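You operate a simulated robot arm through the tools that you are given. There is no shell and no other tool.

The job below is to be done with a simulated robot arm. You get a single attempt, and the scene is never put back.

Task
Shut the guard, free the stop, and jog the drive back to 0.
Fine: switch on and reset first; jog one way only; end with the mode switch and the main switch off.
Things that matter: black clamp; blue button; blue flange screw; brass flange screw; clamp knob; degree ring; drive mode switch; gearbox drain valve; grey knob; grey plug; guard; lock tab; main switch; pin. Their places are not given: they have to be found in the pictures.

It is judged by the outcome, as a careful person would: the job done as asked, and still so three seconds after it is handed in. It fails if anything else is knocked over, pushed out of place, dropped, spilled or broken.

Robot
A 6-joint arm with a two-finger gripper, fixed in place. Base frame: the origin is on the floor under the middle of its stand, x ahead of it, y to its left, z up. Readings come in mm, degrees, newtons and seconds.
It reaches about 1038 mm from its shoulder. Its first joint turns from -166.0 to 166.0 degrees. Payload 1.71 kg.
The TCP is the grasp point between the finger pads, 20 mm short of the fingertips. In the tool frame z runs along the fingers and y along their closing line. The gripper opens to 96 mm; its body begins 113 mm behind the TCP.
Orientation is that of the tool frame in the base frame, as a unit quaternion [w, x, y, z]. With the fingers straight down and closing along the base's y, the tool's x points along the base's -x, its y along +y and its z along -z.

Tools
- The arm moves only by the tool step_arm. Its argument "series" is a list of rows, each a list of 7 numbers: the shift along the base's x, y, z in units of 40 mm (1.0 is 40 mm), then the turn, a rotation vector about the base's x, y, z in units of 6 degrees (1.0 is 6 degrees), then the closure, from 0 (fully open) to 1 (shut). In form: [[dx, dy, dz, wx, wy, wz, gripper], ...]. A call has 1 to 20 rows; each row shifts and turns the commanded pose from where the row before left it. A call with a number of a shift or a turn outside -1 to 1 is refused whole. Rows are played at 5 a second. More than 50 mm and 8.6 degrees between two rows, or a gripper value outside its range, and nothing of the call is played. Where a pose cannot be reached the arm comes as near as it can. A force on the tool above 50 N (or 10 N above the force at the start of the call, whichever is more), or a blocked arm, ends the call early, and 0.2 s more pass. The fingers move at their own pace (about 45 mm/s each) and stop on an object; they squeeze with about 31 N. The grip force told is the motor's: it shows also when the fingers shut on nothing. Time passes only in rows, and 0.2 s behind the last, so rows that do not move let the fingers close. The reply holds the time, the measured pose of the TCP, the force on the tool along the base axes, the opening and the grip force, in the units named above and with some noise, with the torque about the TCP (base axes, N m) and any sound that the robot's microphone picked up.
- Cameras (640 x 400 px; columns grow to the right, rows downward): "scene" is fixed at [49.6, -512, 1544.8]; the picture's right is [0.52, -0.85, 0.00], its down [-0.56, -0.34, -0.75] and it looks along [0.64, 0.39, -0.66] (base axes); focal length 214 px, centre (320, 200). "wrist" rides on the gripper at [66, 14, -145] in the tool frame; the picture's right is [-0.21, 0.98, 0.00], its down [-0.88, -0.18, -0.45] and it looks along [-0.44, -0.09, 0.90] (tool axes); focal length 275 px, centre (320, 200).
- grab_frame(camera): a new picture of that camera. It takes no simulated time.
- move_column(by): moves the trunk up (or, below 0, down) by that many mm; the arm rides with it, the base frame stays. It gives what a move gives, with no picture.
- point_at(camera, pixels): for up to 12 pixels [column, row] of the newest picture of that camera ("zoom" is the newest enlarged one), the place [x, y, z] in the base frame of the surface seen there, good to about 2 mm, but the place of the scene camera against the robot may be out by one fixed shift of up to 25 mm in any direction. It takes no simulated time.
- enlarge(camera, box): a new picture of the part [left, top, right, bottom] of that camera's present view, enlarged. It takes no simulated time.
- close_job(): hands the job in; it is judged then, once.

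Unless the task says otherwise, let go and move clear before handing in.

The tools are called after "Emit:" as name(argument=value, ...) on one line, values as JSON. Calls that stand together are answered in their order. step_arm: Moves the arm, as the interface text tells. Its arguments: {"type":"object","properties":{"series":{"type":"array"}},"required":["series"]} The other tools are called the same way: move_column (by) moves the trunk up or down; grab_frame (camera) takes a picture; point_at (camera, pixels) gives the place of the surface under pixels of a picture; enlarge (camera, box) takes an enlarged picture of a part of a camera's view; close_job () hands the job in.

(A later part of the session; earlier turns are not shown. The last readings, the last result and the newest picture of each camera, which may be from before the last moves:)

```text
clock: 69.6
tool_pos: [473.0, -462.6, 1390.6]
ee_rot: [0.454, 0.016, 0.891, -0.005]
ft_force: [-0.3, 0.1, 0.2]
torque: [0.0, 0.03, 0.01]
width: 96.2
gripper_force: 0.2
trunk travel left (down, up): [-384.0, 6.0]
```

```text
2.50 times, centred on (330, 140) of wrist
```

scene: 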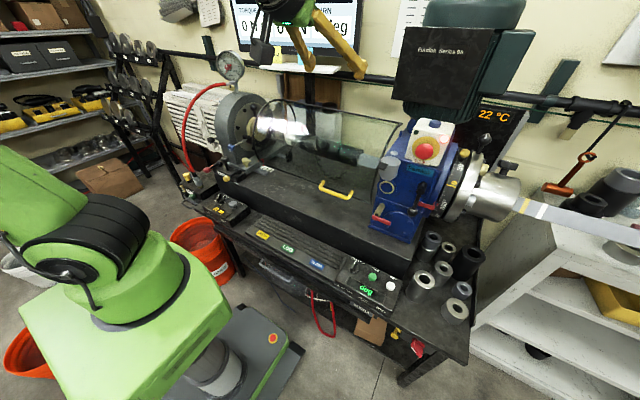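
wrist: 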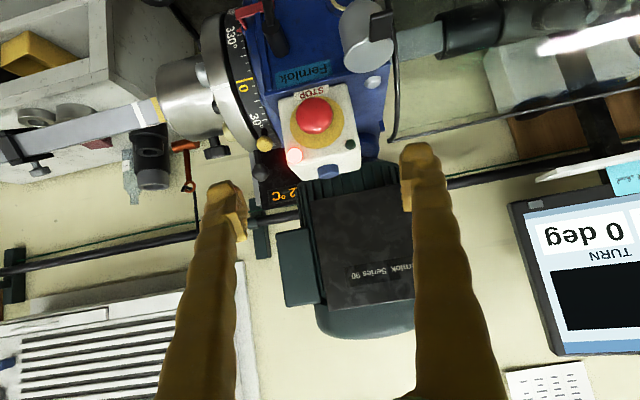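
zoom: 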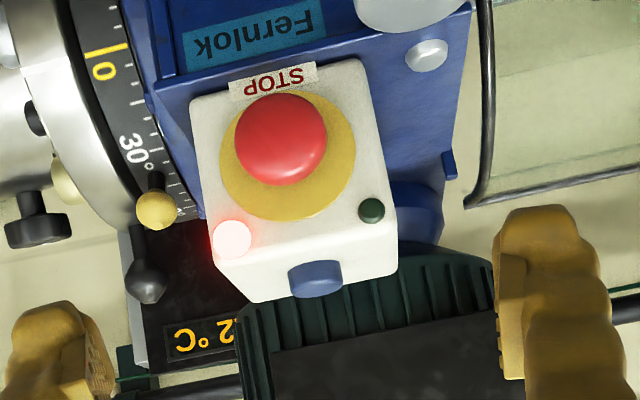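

Now the STOP box is centred and the move was unblocked. I'll measure the mushroom, the plate, the blue button and the box face from this accurate wrist view.

Emit:
point_at(camera="zoom", pixels=[[280, 140], [240, 140], [322, 140], [280, 97], [280, 180], [300, 210], [340, 160], [318, 275], [318, 290], [372, 210], [232, 240], [350, 90]])

Emit:
enlarge(camera="wrist", box=[280, 80, 370, 180])

```text
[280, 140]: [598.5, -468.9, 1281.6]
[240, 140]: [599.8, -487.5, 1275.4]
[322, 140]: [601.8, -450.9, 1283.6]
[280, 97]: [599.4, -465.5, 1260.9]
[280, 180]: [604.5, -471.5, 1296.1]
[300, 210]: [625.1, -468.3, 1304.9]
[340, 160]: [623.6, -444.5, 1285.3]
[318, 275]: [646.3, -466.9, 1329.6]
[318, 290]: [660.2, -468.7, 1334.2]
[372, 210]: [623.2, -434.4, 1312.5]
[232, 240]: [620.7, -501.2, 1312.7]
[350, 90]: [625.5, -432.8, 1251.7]
```

```text
4.00 times, centred on (325, 130) of wrist
```

zoom: 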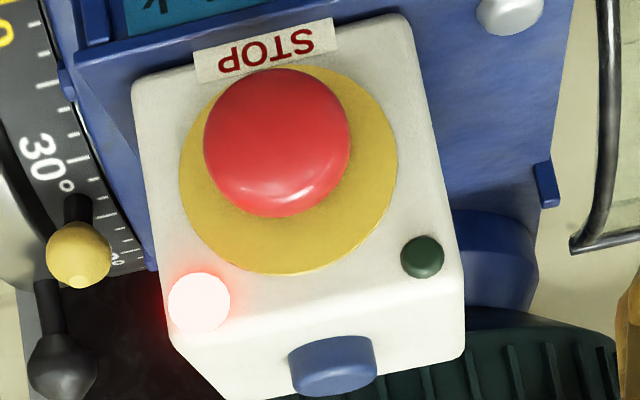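

The face is at x≈625 and the mushroom is centred at (y,z)≈(−469,1279), about 38 mm across, front at x≈598. I'll level the tool to point straight along +x first.

Emit:
step_arm(series=[[0, 0, 0, -0.019, -0.75, 0.036, 0], [0, 0, 0, -0.019, -0.75, 0.036, 0], [0, 0, 0, -0.019, -0.75, 0.036, 0], [0, 0, 0, -0.019, -0.75, 0.036, 0], [0, 0, -0.2, -0.019, -0.75, 0.036, 0], [0, 0, -0.3, -0.019, -0.75, 0.036, 0], [0, 0, -0.4, -0.019, -0.75, 0.036, 0], [0, 0, -0.5, -0.019, -0.75, 0.036, 0], [0, 0, -0.6, 0, 0, 0, 0.2], [0, -0.1, -0.6, 0, 0, 0, 0.3], [0, 0, 0, 0, 0, 0, 0.35]])

Emit:
grab_frame(camera="wrist")

Emit:
grab_frame(camera="scene")

```text
clock: 72.0
tool_pos: [472.8, -467.0, 1285.1]
ee_rot: [0.707, -0.001, 0.707, 0.0]
ft_force: [0.2, -0.7, -0.3]
torque: [-0.03, -0.02, 0.08]
width: 62.6
gripper_force: 0.0
trunk travel left (down, up): [-384.0, 6.0]
```

```text
taken
```

wrist: 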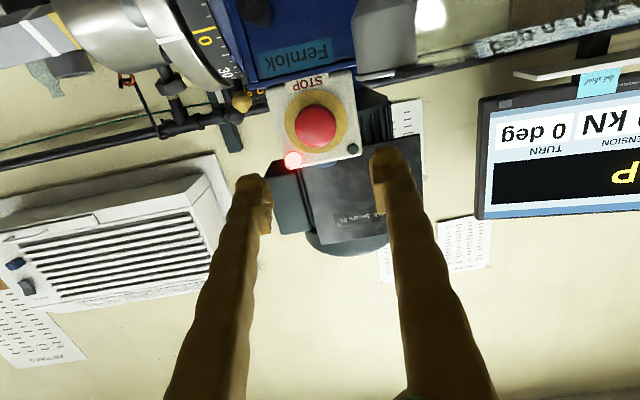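

```text
taken
```

scene: 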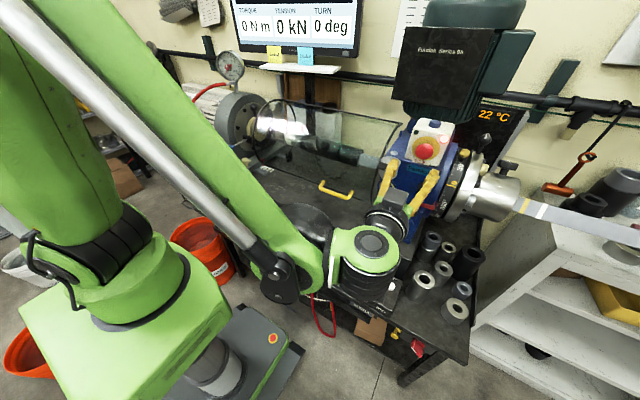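

The tool is level with the mushroom (315,127) ahead between the fingers. I'll re-measure its centre from here before advancing.

Emit:
enlarge(camera="wrist", box=[260, 70, 370, 180])

Emit:
point_at(camera="wrist", pixels=[[315, 127], [298, 127], [332, 127], [315, 110], [315, 143], [315, 100], [340, 105], [290, 105]])

```text
3.64 times, centred on (315, 125) of wrist
```

zoom: 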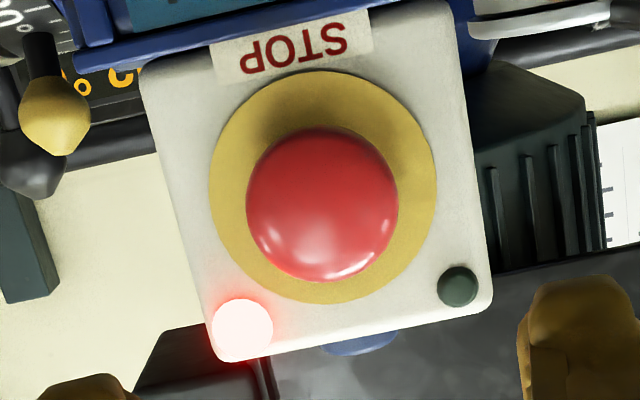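

```text
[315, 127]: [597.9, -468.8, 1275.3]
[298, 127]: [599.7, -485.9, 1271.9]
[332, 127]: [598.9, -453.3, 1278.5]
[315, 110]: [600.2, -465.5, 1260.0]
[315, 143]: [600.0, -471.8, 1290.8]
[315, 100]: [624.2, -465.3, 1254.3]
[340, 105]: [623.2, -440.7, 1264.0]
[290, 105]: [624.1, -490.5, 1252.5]
```

The mushroom is centred at (y,z)≈(−468.5,1275), 40 mm across. I'll advance so the pads sit on its sides, stopping about 9 mm short of the plate.

Emit:
step_arm(series=[[0.5, -0.02, -0.125, 0, 0, 0, 0.35], [0.6, -0.01, -0.125, 0, 0, 0, 0.35], [0.6, 0, 0, 0, 0, 0, 0.35], [0.6, 0, 0, 0, 0, 0, 0.35], [0.5, 0, 0, 0, 0, 0, 0.35], [0.25, 0, 0, 0, 0, 0, 0.35], [0, 0, 0, 0, 0, 0, 0.35]])

Emit:
grab_frame(camera="wrist")

Emit:
enlarge(camera="scene", box=[370, 110, 480, 190])

```text
clock: 73.6
tool_pos: [594.6, -468.6, 1275.3]
ee_rot: [0.707, 0.0, 0.707, 0.001]
ft_force: [0.1, 0.3, 0.3]
torque: [-0.03, 0.02, 0.04]
width: 62.3
gripper_force: 0.1
trunk travel left (down, up): [-384.0, 6.0]
```

```text
taken
```

wrist: 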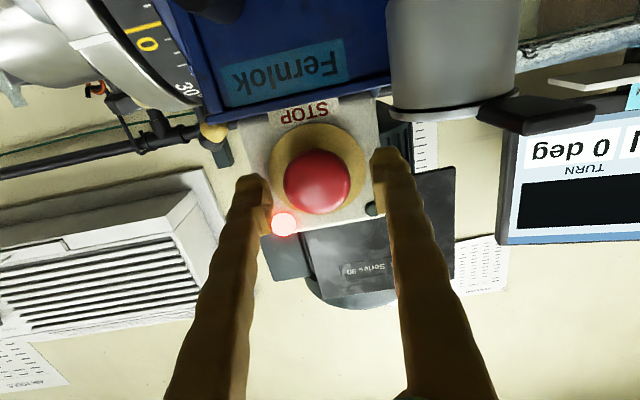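

```text
5.00 times, centred on (425, 150) of scene
```

zoom: 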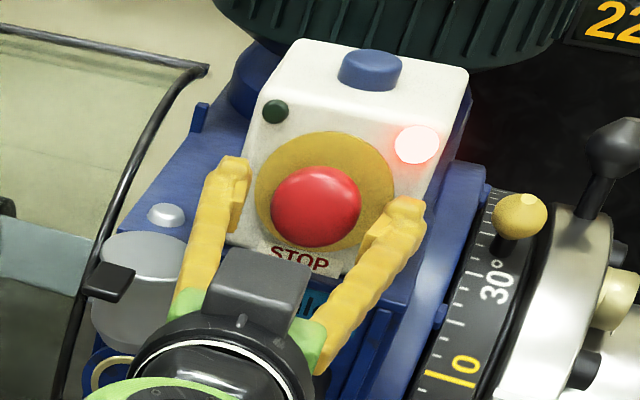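

The fingers flank the mushroom. I'll close on it and check grip width.

Emit:
step_arm(series=[[0, 0, 0, 0, 0, 0, 0.5], [0, 0, 0, 0, 0, 0, 0.65], [0, 0, 0, 0, 0, 0, 0.8], [0, 0, 0, 0, 0, 0, 0.8], [0, 0, 0, 0, 0, 0, 0.8]])

Emit:
grab_frame(camera="wrist")

```text
clock: 74.8
tool_pos: [593.6, -470.9, 1276.5]
ee_rot: [0.707, 0.0, 0.707, 0.002]
ft_force: [1.8, -14.7, 7.9]
torque: [-0.05, -0.14, -0.3]
width: 39.4
gripper_force: 34.9
trunk travel left (down, up): [-384.0, 6.0]
```

```text
taken
```

wrist: 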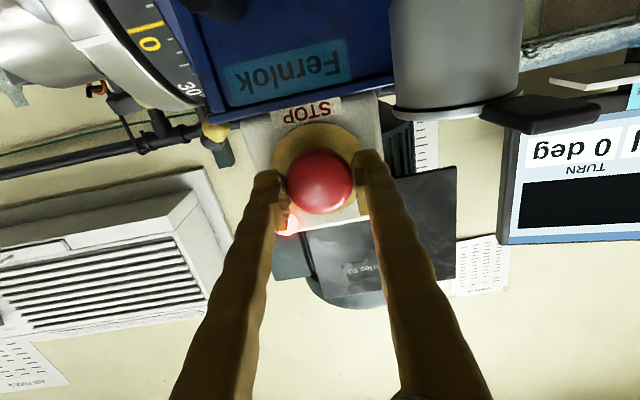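

Gripped at 39.4 mm. I'll centre the tool slightly and twist clockwise (+x) 30° in small steps.

Emit:
step_arm(series=[[0, -0.06, 0.03, 0, 0, 0, 0.8], [0, 0, 0, 0.5, 0, 0, 0.8], [0, 0, 0, 0.5, 0, 0, 0.8], [0, 0, 0, 0.5, 0, 0, 0.8], [0, 0, 0, 0.5, 0, 0, 0.8], [0, 0, 0, 0.5, 0, 0, 0.8], [0, 0, 0, 0.5, 0, 0, 0.8], [0, 0, 0, 0.5, 0, 0, 0.8], [0, 0, 0, 0.5, 0, 0, 0.8], [0, 0, 0, 0.5, 0, 0, 0.8], [0, 0, 0, 0.5, 0, 0, 0.8], [0, 0, 0, 0, 0, 0, 0.8]])

Emit:
grab_frame(camera="wrist")

Emit:
enlarge(camera="scene", box=[370, 110, 480, 190])

```text
clock: 77.4
tool_pos: [591.7, -471.1, 1276.4]
ee_rot: [0.684, 0.184, 0.682, 0.184]
ft_force: [-22.0, -8.5, -6.2]
torque: [-0.06, 0.2, -0.21]
width: 37.4
gripper_force: 35.0
trunk travel left (down, up): [-384.0, 6.0]
```

```text
taken
```

wrist: 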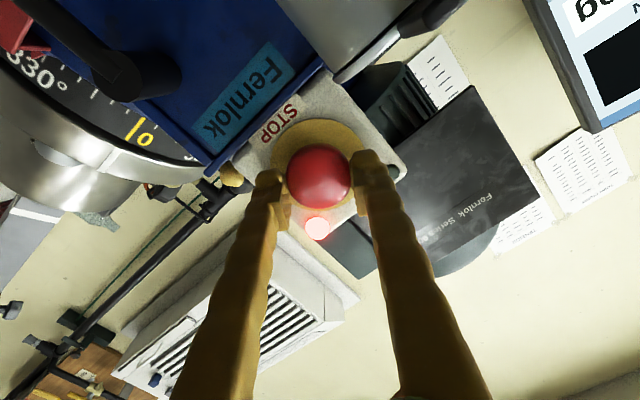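

```text
5.00 times, centred on (425, 150) of scene
```

zoom: 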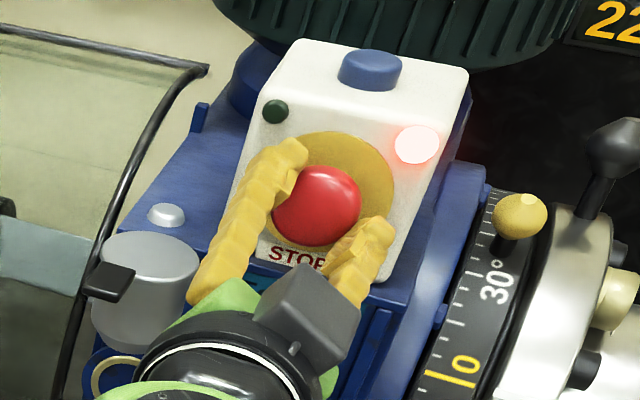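

A −22 N push along −x appeared during the twist, as if the mushroom wants to spring out. I'll twist another 25° while easing back 2 mm.

Emit:
step_arm(series=[[0, 0, 0, 0.5, 0, 0, 0.8], [-0.02, 0, 0, 0.5, 0, 0, 0.8], [-0.02, 0, 0, 0.5, 0, 0, 0.8], [-0.02, 0, 0, 0.5, 0, 0, 0.8], [0, 0, 0, 0.5, 0, 0, 0.8], [0, 0, 0, 0.5, 0, 0, 0.8], [0, 0, 0, 0.5, 0, 0, 0.8], [0, 0, 0, 0.5, 0, 0, 0.8], [0, 0, 0, 0, 0, 0, 0.8]])

Emit:
grab_frame(camera="wrist")

Emit:
enlarge(camera="scene", box=[370, 110, 480, 190])

Emit:
enlarge(camera="scene", box=[220, 0, 380, 100])

```text
clock: 79.4
tool_pos: [590.5, -471.9, 1277.1]
ee_rot: [0.63, 0.321, 0.629, 0.323]
ft_force: [-24.8, -16.5, -14.3]
torque: [-0.06, 0.38, -0.29]
width: 36.6
gripper_force: 35.3
trunk travel left (down, up): [-384.0, 6.0]
```

```text
taken
```

wrist: 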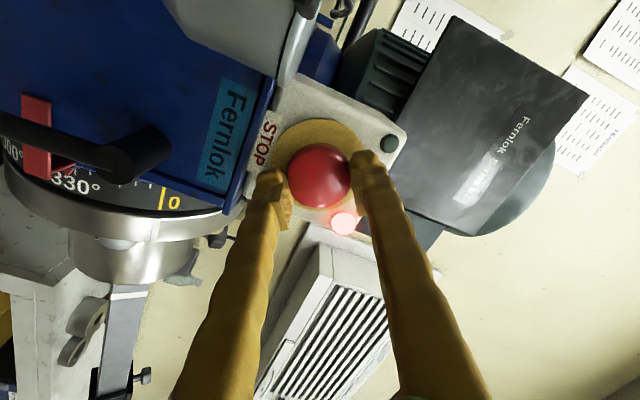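

```text
5.00 times, centred on (425, 150) of scene
```

zoom: 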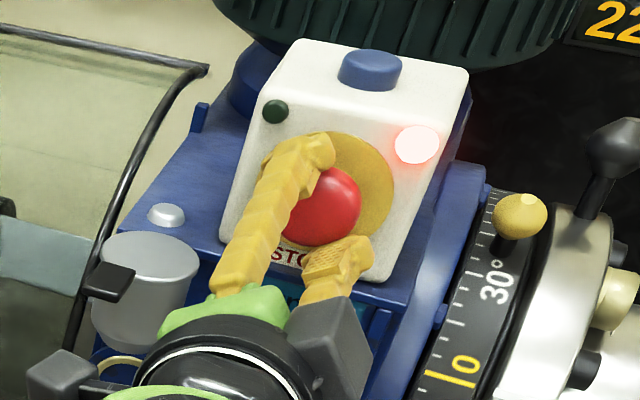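

```text
4.00 times, centred on (300, 50) of scene
```

zoom: 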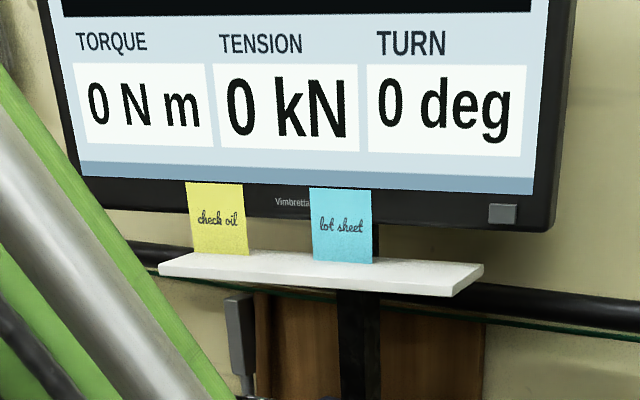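

I've twisted 55° with almost no torque. I'll open the fingers, back off a little and check whether the mushroom has moved out from its previous front at x≈598.

Emit:
step_arm(series=[[0, 0, 0, 0, 0, 0, 0.5], [0, 0, 0, 0, 0, 0, 0.35], [-0.3, 0, 0, 0, 0, 0, 0.35], [-0.5, 0, 0, 0, 0, 0, 0.35], [-0.5, 0, 0, 0, 0, 0, 0.35], [0, 0, 0, 0, 0, 0, 0.35]])

Emit:
grab_frame(camera="wrist")

Emit:
enlarge(camera="wrist", box=[260, 80, 400, 220])

Emit:
enlarge(camera="scene", box=[400, 110, 480, 170])

```text
clock: 80.8
tool_pos: [539.3, -468.0, 1276.4]
ee_rot: [0.63, 0.321, 0.629, 0.321]
ft_force: [0.4, -0.2, -0.4]
torque: [0.01, 0.0, 0.0]
width: 62.5
gripper_force: 0.0
trunk travel left (down, up): [-384.0, 6.0]
```

```text
taken
```

wrist: 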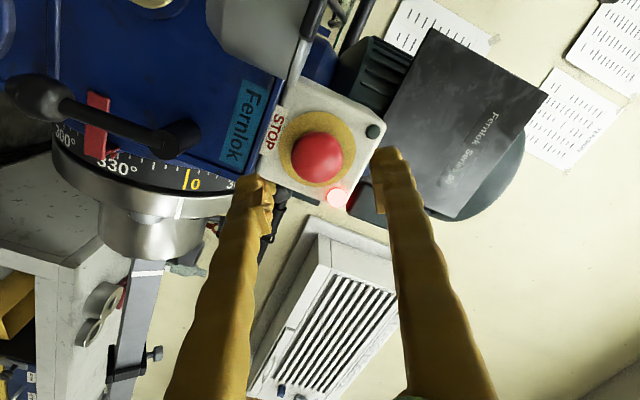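

```text
2.86 times, centred on (330, 150) of wrist
```

zoom: 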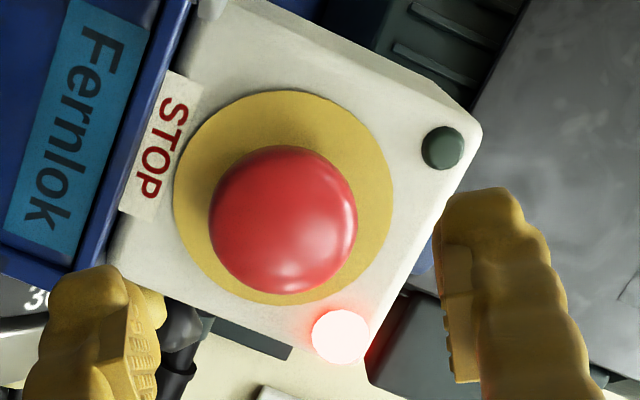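

```text
6.67 times, centred on (440, 140) of scene
```

zoom: 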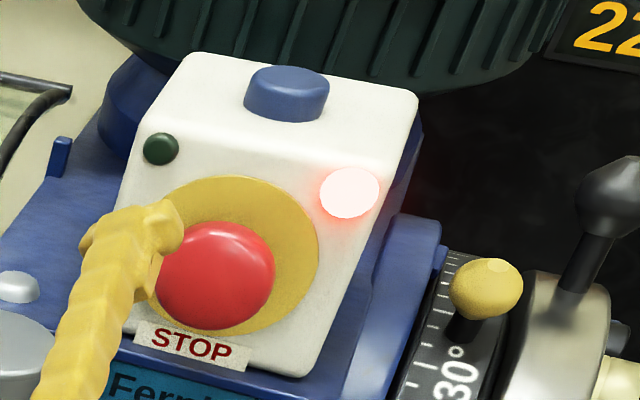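

Emit:
point_at(camera="wrist", pixels=[[317, 157], [312, 150], [322, 163], [300, 160], [335, 150], [345, 130], [300, 135]])

Emit:
point_at(camera="scene", pixels=[[424, 151], [426, 148], [420, 150]])

```text
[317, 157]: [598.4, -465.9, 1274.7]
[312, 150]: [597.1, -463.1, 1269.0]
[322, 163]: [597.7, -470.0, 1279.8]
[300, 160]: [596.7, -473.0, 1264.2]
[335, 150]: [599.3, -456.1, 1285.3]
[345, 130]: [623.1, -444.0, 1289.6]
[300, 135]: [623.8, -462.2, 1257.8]
```

```text
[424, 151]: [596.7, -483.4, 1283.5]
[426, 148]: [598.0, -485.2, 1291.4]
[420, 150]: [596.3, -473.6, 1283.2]
```

The mushroom's front is still at x≈598, so that twist did not release it, though the pads were only on the front of the dome. I'll take a deeper grip (tips at x≈620) and try a gentle pull.

Emit:
step_arm(series=[[0.5, -0.02, 0, 0, 0, 0, 0.35], [0.5, -0.02, 0, 0, 0, 0, 0.35], [0.4, 0, 0, 0, 0, 0, 0.35], [0.1, 0, 0, 0, 0, 0, 0.35], [0, 0, 0, 0, 0, 0, 0.35], [0, 0, 0, 0, 0, 0, 0.6], [0, 0, 0, 0, 0, 0, 0.8], [0, 0, 0, 0, 0, 0, 0.8], [0, 0, 0, 0, 0, 0, 0.8]])

Emit:
grab_frame(camera="wrist")

```text
clock: 82.8
tool_pos: [598.4, -472.8, 1276.4]
ee_rot: [0.631, 0.32, 0.629, 0.322]
ft_force: [4.7, 1.7, -0.3]
torque: [-0.02, 0.05, 0.03]
width: 38.4
gripper_force: 35.4
trunk travel left (down, up): [-384.0, 6.0]
```

```text
taken
```

wrist: 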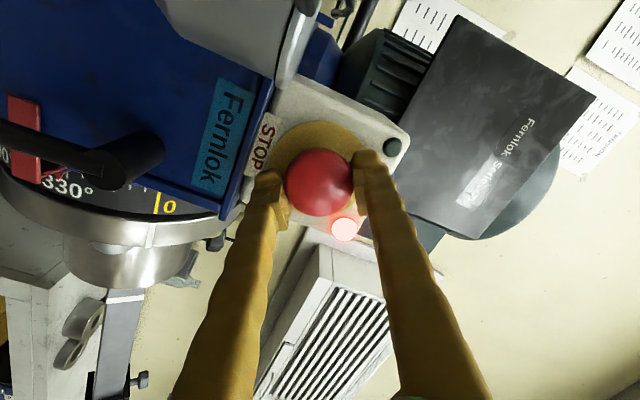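

Now a firm deep grip with little side force. I'll pull straight back in 2 mm steps.

Emit:
step_arm(series=[[-0.05, 0, 0, 0, 0, 0, 0.8], [-0.05, 0, 0, 0, 0, 0, 0.8], [-0.05, 0, 0, 0, 0, 0, 0.8], [-0.05, 0, 0, 0, 0, 0, 0.8], [0, 0, 0, 0, 0, 0, 0.8]])

Emit:
grab_frame(camera="wrist")

Emit:
enlarge(camera="wrist", box=[260, 100, 420, 260])

```text
clock: 84.0
tool_pos: [591.1, -472.9, 1276.4]
ee_rot: [0.63, 0.321, 0.63, 0.321]
ft_force: [1.3, -3.4, -9.9]
torque: [-0.22, 0.12, -0.02]
width: 38.3
gripper_force: 34.8
trunk travel left (down, up): [-384.0, 6.0]
```

```text
taken
```

wrist: 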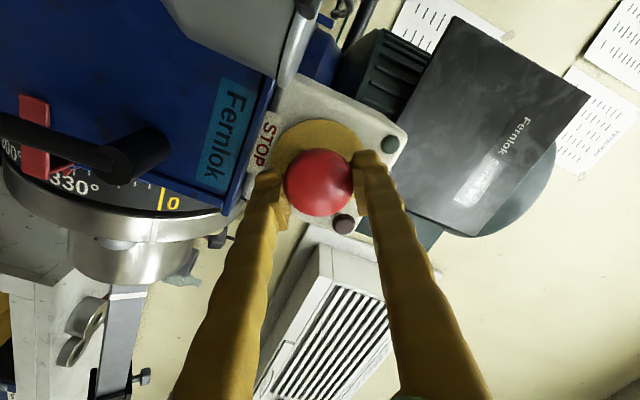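

```text
2.50 times, centred on (340, 180) of wrist
```

zoom: 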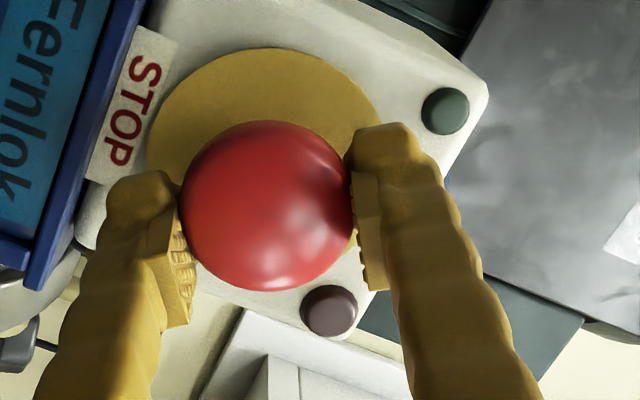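

The red lamp has gone out and the mushroom came out with the pull, so the stop is freed. I'll let go and withdraw, then measure it.

Emit:
step_arm(series=[[0, 0, 0, 0, 0, 0, 0.5], [0, 0, 0, 0, 0, 0, 0.35], [0, 0, 0, 0, 0, 0, 0.35], [-0.4, 0, 0, 0, 0, 0, 0.35], [-0.6, 0, 0, 0, 0, 0, 0.35], [-0.6, 0, 0, 0, 0, 0, 0.35], [-0.6, 0, 0, 0, 0, 0, 0.35], [0, 0, 0, 0, 0, 0, 0.35]])

Emit:
grab_frame(camera="wrist")

Emit:
enlarge(camera="scene", box=[380, 100, 480, 170])

```text
clock: 85.8
tool_pos: [503.6, -473.3, 1278.4]
ee_rot: [0.63, 0.321, 0.629, 0.322]
ft_force: [0.2, 0.2, -0.7]
torque: [0.0, 0.0, -0.01]
width: 62.4
gripper_force: 0.1
trunk travel left (down, up): [-384.0, 6.0]
```

```text
taken
```

wrist: 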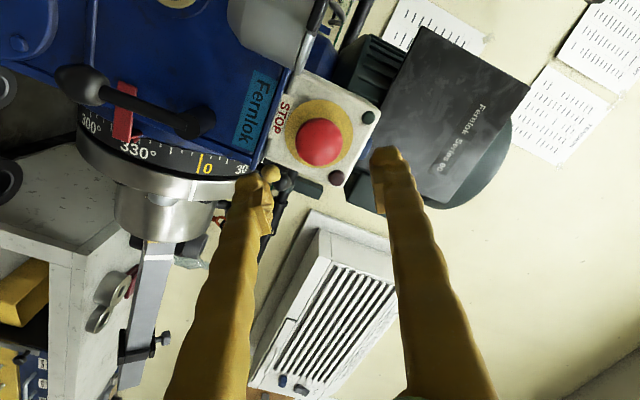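

```text
5.71 times, centred on (430, 135) of scene
```

zoom: 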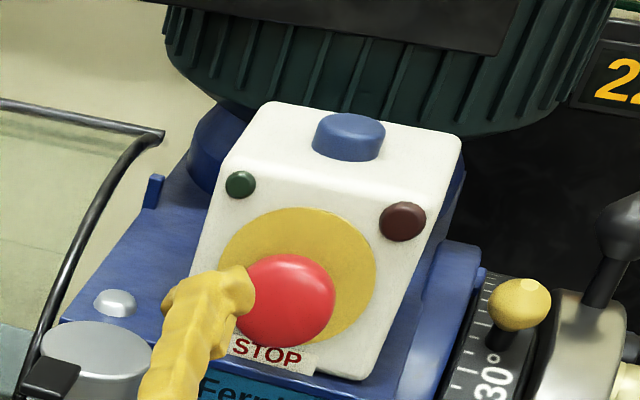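

The mushroom is visibly out and both lamps are dark. Next is the main switch; I'll move right, then pull back in front of the bench while rolling the tool to −45° to match the handle.

Emit:
step_arm(series=[[-0.1, -0.6, 0, -0.9, 0, 0, 0.35], [-0.1, -0.6, 0, -0.9, 0, 0, 0.35], [-0.1, -0.6, 0, -0.9, 0, 0, 0.35], [-0.1, -0.6, 0, -0.9, 0, 0, 0.35], [-0.1, -0.6, 0, -0.9, 0, 0, 0.35], [-0.1, -0.6, 0, -0.9, 0, 0, 0.35], [-0.3, -0.6, 0, -0.9, 0, 0, 0.35], [-0.5, -0.6, 0, -0.9, 0, 0, 0.35], [-0.5, 0, 0, -0.9, 0, 0, 0.35], [-0.5, 0, 0, -0.9, 0, 0, 0.35], [-0.5, 0, 0, -0.9, 0, 0, 0.35], [-0.5, 0, 0, -0.9, 0, 0, 0.35], [-0.5, 0, 0, -0.9, 0, 0, 0.35], [-0.5, 0, 0, -0.9, 0, 0, 0.35], [-0.4, 0, 0, -0.9, 0, 0, 0.35], [-0.3, 0, 0, -0.9, 0, 0, 0.35], [0, 0, 0, -0.9, 0, 0, 0.35], [0, 0, 0, -0.9, 0, 0, 0.35], [0, 0, 0, 0, 0, 0, 0.35]])

Emit:
grab_frame(camera="wrist")

```text
clock: 89.8
tool_pos: [299.0, -663.0, 1277.9]
ee_rot: [0.657, -0.261, 0.658, -0.258]
ft_force: [0.2, 1.0, 0.3]
torque: [0.02, 0.0, 0.02]
width: 62.4
gripper_force: 0.0
trunk travel left (down, up): [-384.0, 6.0]
```

```text
taken
```

wrist: 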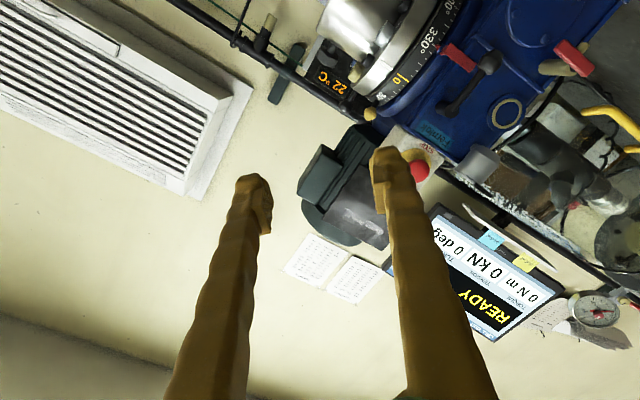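

The monitor now reads "READY", so guard and stop are accepted. The tool is at (299,-663,1278), rolled −43°; I'll lower the trunk by 300 mm in front of the bench.

Emit:
move_column(by=-300)

Emit:
grab_frame(camera="wrist")

Emit:
grab_frame(camera="scene")

```text
clock: 92.8
tool_pos: [299.3, -664.1, 978.7]
ee_rot: [0.657, -0.261, 0.658, -0.26]
ft_force: [0.5, 0.3, -0.1]
torque: [0.01, 0.01, -0.01]
width: 62.4
gripper_force: 0.1
trunk travel left (down, up): [-84.0, 306.0]
```

```text
taken
```

wrist: 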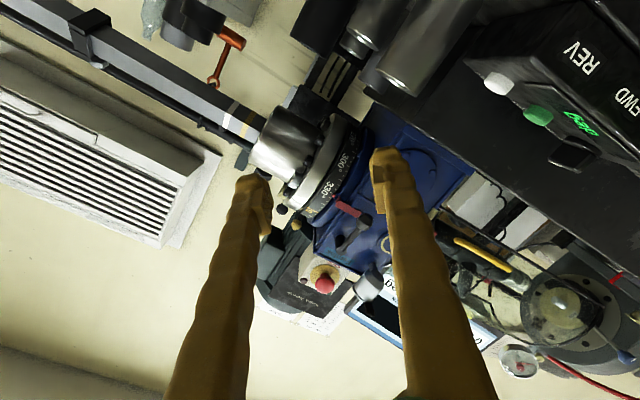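

```text
taken
```

scene: 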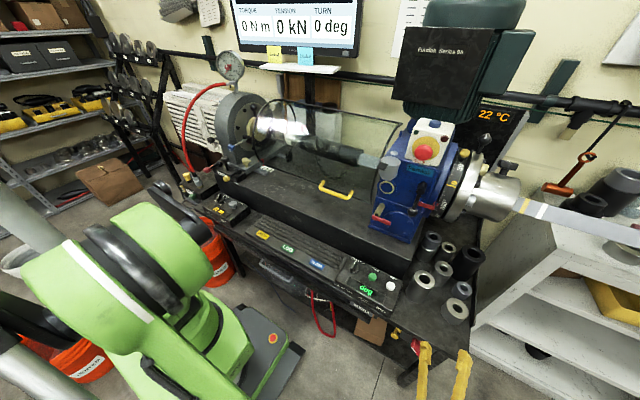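

Clear so far. I'll lower the arm to the switch's height, still 100 mm in front of the bench edge.

Emit:
step_arm(series=[[0, 0, -0.7, 0, 0, 0, 0.35], [0, 0, -0.7, 0, 0, 0, 0.35], [0, 0, -0.7, 0, 0, 0, 0.35], [0, 0, -0.7, 0, 0, 0, 0.35], [0, 0, -0.7, 0, 0, 0, 0.35], [0, 0, -0.7, 0, 0, 0, 0.35], [0, 0, -0.7, 0, 0, 0, 0.35], [0, 0, -0.7, 0, 0, 0, 0.35], [0, 0, -0.6, 0, 0, 0, 0.35], [0, 0, -0.6, 0, 0, 0, 0.35], [0, 0, 0, 0, 0, 0, 0.35]])

Emit:
grab_frame(camera="wrist")

Emit:
enlarge(camera="wrist", box=[240, 60, 420, 220])

```text
clock: 95.2
tool_pos: [298.8, -662.3, 707.6]
ee_rot: [0.657, -0.262, 0.658, -0.258]
ft_force: [0.2, -0.2, -0.5]
torque: [0.01, 0.01, -0.02]
width: 62.3
gripper_force: 0.1
trunk travel left (down, up): [-84.0, 306.0]
```

```text
taken
```

wrist: 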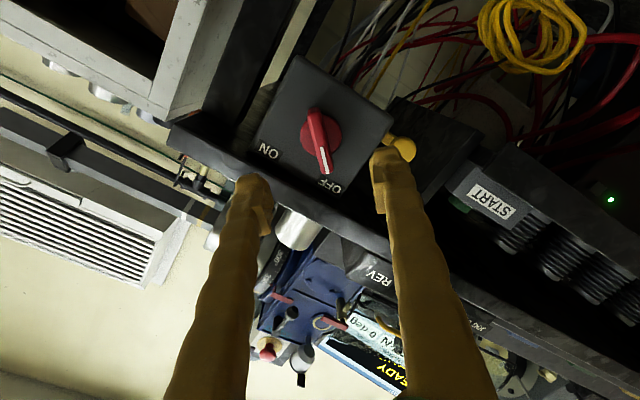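

```text
2.50 times, centred on (330, 140) of wrist
```

zoom: 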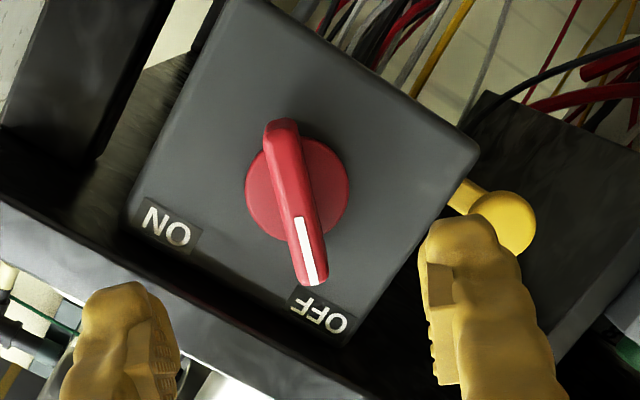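

The switch is clearly seen, with the line at OFF. I'll measure the handle ends, disc centre and the surfaces near where the fingers go.

Emit:
point_at(camera="zoom", pixels=[[283, 135], [295, 190], [312, 265], [265, 190], [340, 190], [300, 300], [300, 100], [150, 230], [320, 315], [500, 220], [560, 250], [400, 130]])

```text
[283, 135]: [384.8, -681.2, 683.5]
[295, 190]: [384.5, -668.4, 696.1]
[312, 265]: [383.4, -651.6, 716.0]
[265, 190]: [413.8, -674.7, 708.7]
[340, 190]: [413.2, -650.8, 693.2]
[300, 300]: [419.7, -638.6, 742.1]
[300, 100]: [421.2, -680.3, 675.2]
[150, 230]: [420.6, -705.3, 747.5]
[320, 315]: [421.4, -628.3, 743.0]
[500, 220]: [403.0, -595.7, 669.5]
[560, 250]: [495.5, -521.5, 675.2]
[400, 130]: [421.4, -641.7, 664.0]
```

The handle's centre is at about (384,−665.5,701), about 11 mm thick and at 47°, matching the tool's roll. I'll narrow the fingers to 40 mm and advance over it.

Emit:
step_arm(series=[[0.3, -0.04, -0.08, 0, 0, 0, 0.5], [0.5, -0.04, -0.08, 0, 0, 0, 0.58], [0.5, 0, 0, 0, 0, 0, 0.58], [0.5, 0, 0, 0, 0, 0, 0.58], [0.36, 0, 0, 0, 0, 0, 0.58], [0, 0, 0, 0, 0, 0, 0.58]])

Emit:
grab_frame(camera="wrist")

Emit:
enlarge(camera="wrist", box=[240, 100, 420, 240])

```text
clock: 96.6
tool_pos: [387.0, -667.3, 700.3]
ee_rot: [0.657, -0.261, 0.658, -0.259]
ft_force: [-0.1, -0.8, 0.0]
torque: [-0.02, 0.03, -0.02]
width: 40.4
gripper_force: 0.1
trunk travel left (down, up): [-84.0, 306.0]
```

```text
taken
```

wrist: 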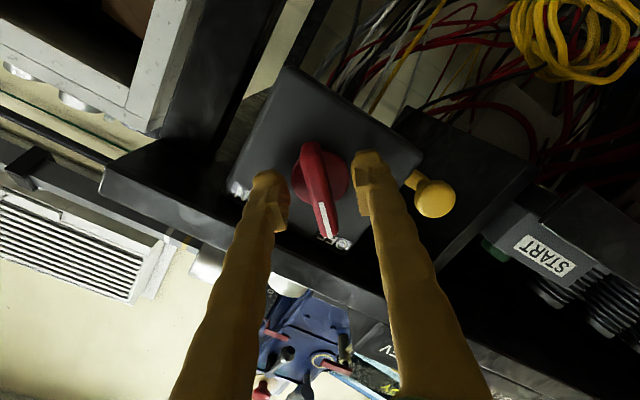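

```text
2.86 times, centred on (330, 170) of wrist
```

zoom: 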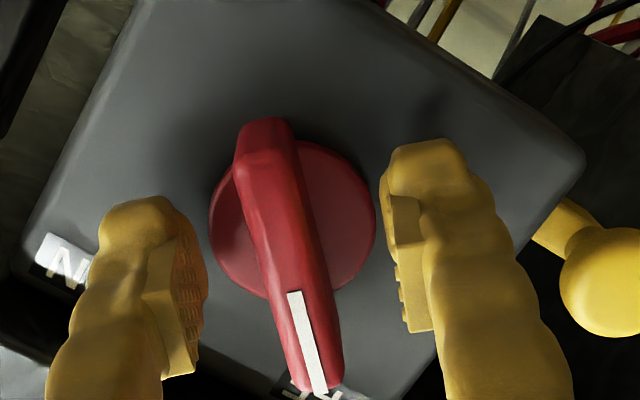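

The fingers straddle the handle well. I'll close on it.

Emit:
step_arm(series=[[0, 0, 0, 0, 0, 0, 0.75], [0, 0, 0, 0, 0, 0, 0.9], [0, 0, 0, 0, 0, 0, 1], [0, 0, 0, 0, 0, 0, 1]])

Emit:
grab_frame(camera="wrist")

```text
clock: 97.6
tool_pos: [387.2, -666.5, 699.6]
ee_rot: [0.657, -0.26, 0.658, -0.26]
ft_force: [7.4, -10.9, 11.3]
torque: [-0.18, -0.12, -0.16]
width: 11.0
gripper_force: 34.6
trunk travel left (down, up): [-84.0, 306.0]
```

```text
taken
```

wrist: 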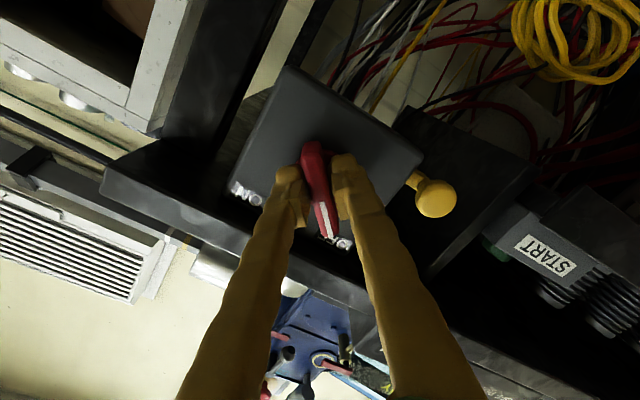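

Gripped at 11 mm. I'll rotate +45° about x first and check the forces and the sound.

Emit:
step_arm(series=[[0, -0.02, 0.02, 0, 0, 0, 1], [0, 0, 0, 0.8, 0, 0, 1], [0, 0, 0, 0.8, 0, 0, 1], [0, 0, 0, 0.8, 0, 0, 1], [0, 0, 0, 0.8, 0, 0, 1], [0, 0, 0, 0.8, 0, 0, 1], [0, 0, 0, 0.8, 0, 0, 1], [0, 0, 0, 0.8, 0, 0, 1], [0, 0, 0, 0.8, 0, 0, 1], [0, 0, 0, 0.8, 0, 0, 1], [0, 0, 0, 0, 0, 0, 1]])

Emit:
grab_frame(camera="wrist")

```text
clock: 99.2
tool_pos: [377.1, -664.1, 703.7]
ee_rot: [0.705, -0.096, 0.697, -0.089]
ft_force: [18.6, 15.9, -16.6]
torque: [0.04, 0.95, -0.03]
width: 11.6
gripper_force: 34.4
trunk travel left (down, up): [-84.0, 306.0]
stopped in row 8: the force on the tool passed its limit at 52 N (the readings are from after the stop); the commanded pose is now the measured one
```

```text
taken
```

wrist: 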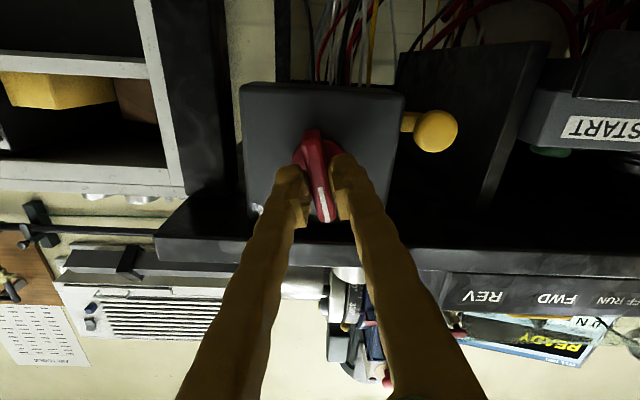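

The tool stopped at 52 N after turning the handle about 28°, having slid back 10 mm in x. I'll look closely at how it's gripping.

Emit:
enlarge(camera="wrist", box=[240, 80, 420, 260])

Emit:
grab_frame(camera="scene")

Emit:
enlarge(camera="scene", box=[340, 290, 480, 400])

```text
2.22 times, centred on (330, 170) of wrist
```

zoom: 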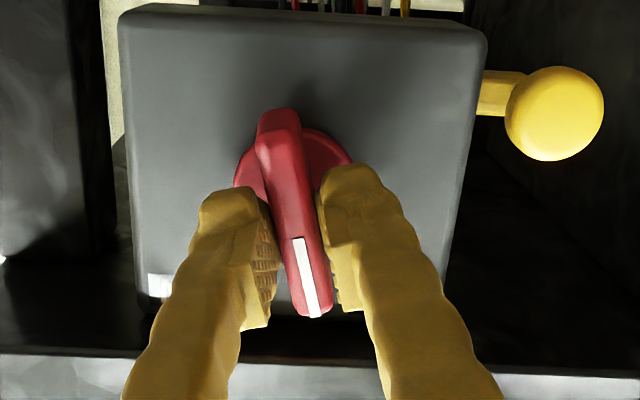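

```text
taken
```

scene: 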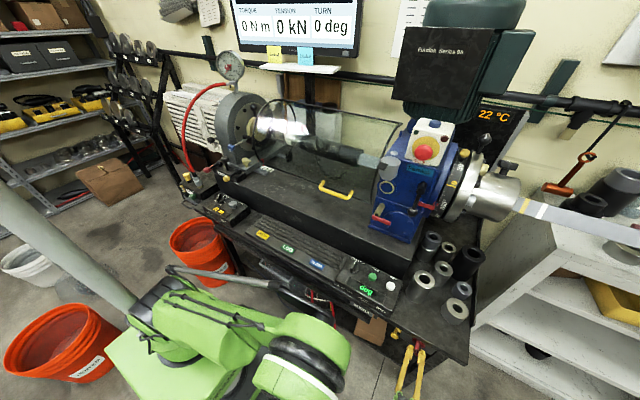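

```text
3.64 times, centred on (410, 345) of scene
```

zoom: 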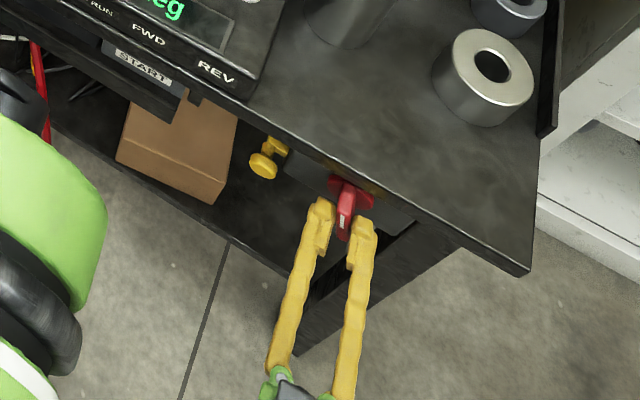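

The handle has turned to nearly upright and the fingers still hold it. I'll measure the red disc to get the true pivot before turning further.

Emit:
point_at(camera="zoom", pixels=[[242, 175], [345, 165], [312, 133], [335, 150], [245, 195], [283, 115], [290, 190], [305, 290], [130, 200], [478, 200], [300, 12], [160, 285]])

```text
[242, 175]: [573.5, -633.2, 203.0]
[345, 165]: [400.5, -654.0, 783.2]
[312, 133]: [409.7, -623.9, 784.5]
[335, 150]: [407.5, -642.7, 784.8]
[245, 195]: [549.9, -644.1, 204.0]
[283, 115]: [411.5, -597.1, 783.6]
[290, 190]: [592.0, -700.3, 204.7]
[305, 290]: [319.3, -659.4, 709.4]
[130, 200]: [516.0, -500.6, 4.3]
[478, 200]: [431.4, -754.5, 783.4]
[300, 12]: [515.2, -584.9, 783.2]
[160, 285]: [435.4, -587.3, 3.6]
```

Those points came from the scene zoom instead. I'll re-enlarge the wrist view and query again.

Emit:
enlarge(camera="wrist", box=[240, 80, 420, 260])

Emit:
point_at(camera="zoom", pixels=[[242, 175], [345, 165], [312, 133], [335, 150], [245, 195], [283, 115], [290, 190], [305, 290], [125, 200], [478, 200], [270, 150], [300, 170]])

```text
2.22 times, centred on (330, 170) of wrist
```

zoom: 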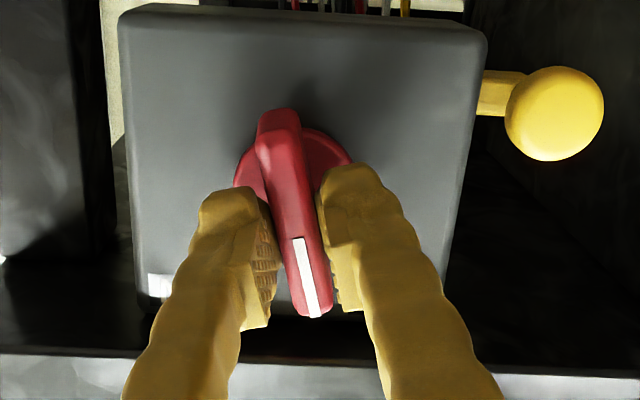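

```text
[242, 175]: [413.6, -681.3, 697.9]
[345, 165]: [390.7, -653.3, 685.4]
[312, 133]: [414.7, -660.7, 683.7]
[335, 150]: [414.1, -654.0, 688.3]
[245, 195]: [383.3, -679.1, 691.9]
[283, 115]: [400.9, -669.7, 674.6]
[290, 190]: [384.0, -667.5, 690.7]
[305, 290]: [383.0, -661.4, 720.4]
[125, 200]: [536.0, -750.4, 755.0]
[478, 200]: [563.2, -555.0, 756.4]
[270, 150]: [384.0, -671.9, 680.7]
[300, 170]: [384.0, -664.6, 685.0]
```

The pivot is at about (−664.5,702). The tool slid because the wrist is near in line with the forearm at this trunk height, so I'll let go, back off and raise the trunk for a better arm posture.

Emit:
step_arm(series=[[0, 0, 0, 0, 0, 0, 0.8], [0, 0, 0, 0, 0, 0, 0.58], [-0.3, 0, 0, 0, 0, 0, 0.58], [-0.6, 0, 0, 0, 0, 0, 0.58], [-0.6, 0, 0, 0, 0, 0, 0.58], [-0.5, 0, 0, 0, 0, 0, 0.58], [0, 0, 0, 0, 0, 0, 0.58]])

Emit:
grab_frame(camera="wrist")

Emit:
enlarge(camera="wrist", box=[240, 40, 420, 220])

```text
clock: 100.8
tool_pos: [298.4, -663.8, 704.2]
ee_rot: [0.705, -0.094, 0.697, -0.091]
ft_force: [-0.2, 0.0, 0.2]
torque: [0.03, 0.0, 0.03]
width: 40.3
gripper_force: 0.1
trunk travel left (down, up): [-84.0, 306.0]
```

```text
taken
```

wrist: 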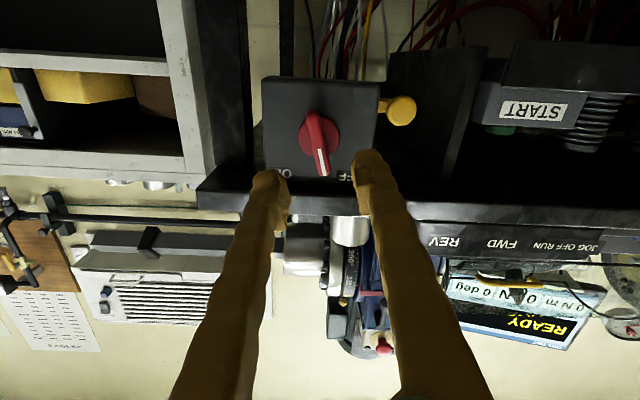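

```text
2.22 times, centred on (330, 130) of wrist
```

zoom: 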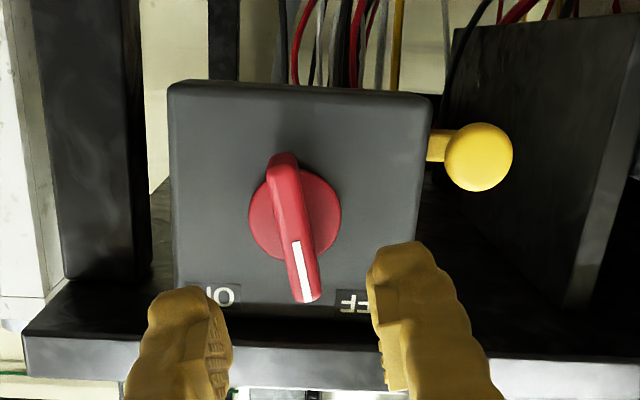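

The switch stayed part-way. I'll measure the disc again, then raise the trunk 200 mm and lower the arm the same amount.

Emit:
point_at(camera="zoom", pixels=[[254, 215], [336, 215], [320, 178], [268, 250], [283, 165], [304, 290], [295, 215]])

Emit:
move_column(by=220)

Emit:
step_arm(series=[[0, 0, -0.6, 0, 0, 0, 0.58], [0, 0, -0.6, 0, 0, 0, 0.58], [0, 0, -0.6, 0, 0, 0, 0.58], [0, 0, -0.6, 0, 0, 0, 0.58], [0, 0, -0.6, 0, 0, 0, 0.58], [0, 0, -0.6, 0, 0, 0, 0.58], [0, 0, -0.6, 0, 0, 0, 0.58], [0, 0, -0.6, 0, 0, 0, 0.58], [0, 0, -0.6, 0, 0, 0, 0.58], [0, 0, 0, 0, 0, 0, 0.58]])

Emit:
grab_frame(camera="wrist")

Emit:
grab_frame(camera="scene")

```text
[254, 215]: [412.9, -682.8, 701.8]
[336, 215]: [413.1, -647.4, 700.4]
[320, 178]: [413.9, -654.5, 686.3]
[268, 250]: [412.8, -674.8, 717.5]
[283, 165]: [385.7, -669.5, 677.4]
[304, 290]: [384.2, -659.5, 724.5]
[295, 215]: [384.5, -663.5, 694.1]
```

```text
clock: 103.2
tool_pos: [299.3, -665.3, 923.1]
ee_rot: [0.705, -0.094, 0.697, -0.091]
ft_force: [-0.8, -1.2, -0.2]
torque: [0.0, 0.0, 0.01]
width: 40.4
gripper_force: 0.0
trunk travel left (down, up): [-304.0, 86.0]
```

```text
clock: 105.4
tool_pos: [300.4, -700.2, 746.0]
ee_rot: [0.705, -0.094, 0.697, -0.09]
ft_force: [0.8, -1.1, -0.1]
torque: [0.04, -0.03, -0.02]
width: 40.3
gripper_force: 0.0
out of reach, approached as far as the arm can: row 3, 4, 5, 6, 7, 8, 9
trunk travel left (down, up): [-304.0, 86.0]
```

```text
taken
```

wrist: 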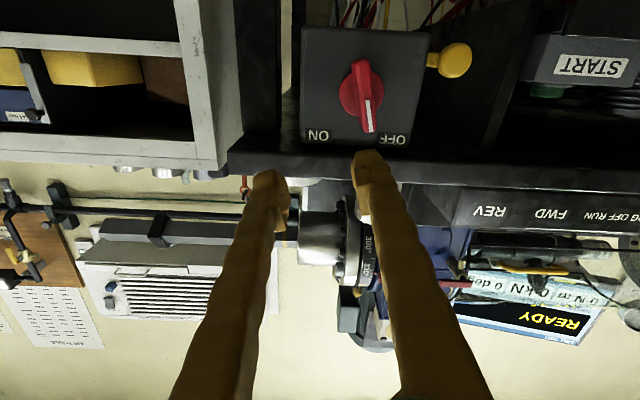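

```text
taken
```

scene: 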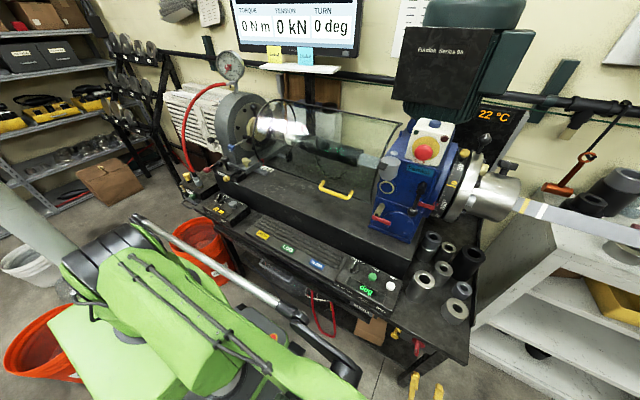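

That height is just out of reach (stopped at z=746, y drifted). I'll lower the trunk by 100 mm and re-centre; the disc centre measures (−665,701.8).

Emit:
move_column(by=-100)

Emit:
step_arm(series=[[0, 0.3, 0.45, 0, 0, 0, 0.58], [0, 0.3, 0.45, 0, 0, 0, 0.58], [0, 0.27, 0.45, 0, 0, 0, 0.58], [0, 0, 0, 0, 0, 0, 0.58]])

Emit:
grab_frame(camera="wrist")

Emit:
grab_frame(camera="scene")

```text
clock: 106.7
tool_pos: [300.2, -700.6, 645.6]
ee_rot: [0.705, -0.095, 0.697, -0.091]
ft_force: [-0.7, -0.6, -0.7]
torque: [-0.02, 0.03, 0.0]
width: 40.3
gripper_force: 0.0
trunk travel left (down, up): [-204.0, 186.0]
```

```text
clock: 107.7
tool_pos: [299.3, -688.7, 702.5]
ee_rot: [0.705, -0.097, 0.697, -0.09]
ft_force: [-0.1, 0.6, 0.2]
torque: [-0.01, 0.0, 0.01]
width: 40.7
gripper_force: 0.1
out of reach, approached as far as the arm can: row 1, 2, 3
trunk travel left (down, up): [-204.0, 186.0]
```

```text
taken
```

wrist: 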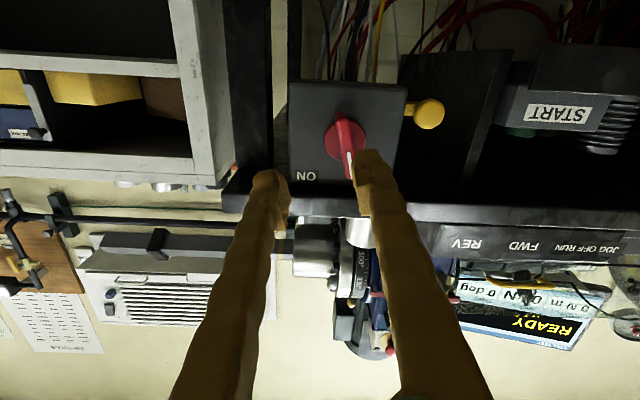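

```text
taken
```

scene: 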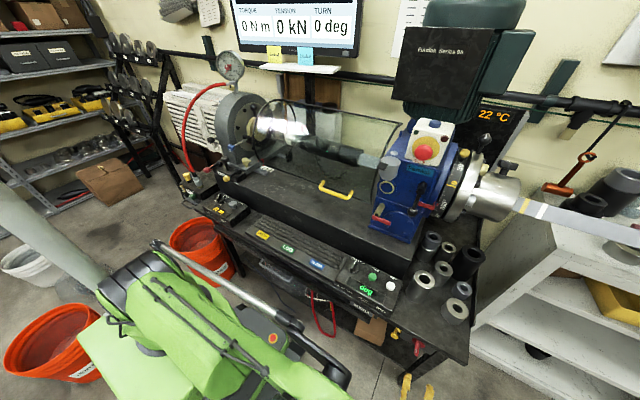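

Marginally out of reach here too (y stuck at −689). I'll lower the trunk another 60 mm and re-centre.

Emit:
move_column(by=-60)

Emit:
step_arm(series=[[0, 0.15, 0.5, 0, 0, 0, 0.58], [0, 0.2, 0.5, 0, 0, 0, 0.58], [0, 0.24, 0.48, 0, 0, 0, 0.58], [0, 0, 0, 0, 0, 0, 0.58]])

Emit:
grab_frame(camera="wrist")

```text
clock: 108.7
tool_pos: [298.6, -690.3, 642.4]
ee_rot: [0.705, -0.096, 0.697, -0.089]
ft_force: [-0.5, 0.0, 0.3]
torque: [-0.03, 0.03, 0.02]
width: 40.3
gripper_force: 0.0
trunk travel left (down, up): [-144.0, 246.0]
```

```text
clock: 109.7
tool_pos: [301.3, -669.9, 704.2]
ee_rot: [0.704, -0.097, 0.697, -0.089]
ft_force: [0.6, -0.6, 0.4]
torque: [0.02, 0.01, 0.0]
width: 40.4
gripper_force: 0.0
out of reach, approached as far as the arm can: row 3
trunk travel left (down, up): [-144.0, 246.0]
```

```text
taken
```

wrist: 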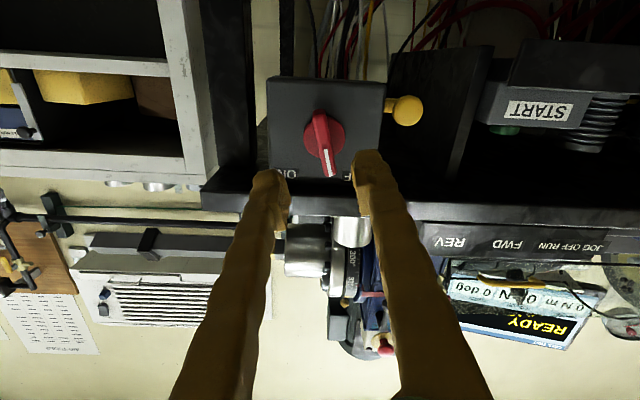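

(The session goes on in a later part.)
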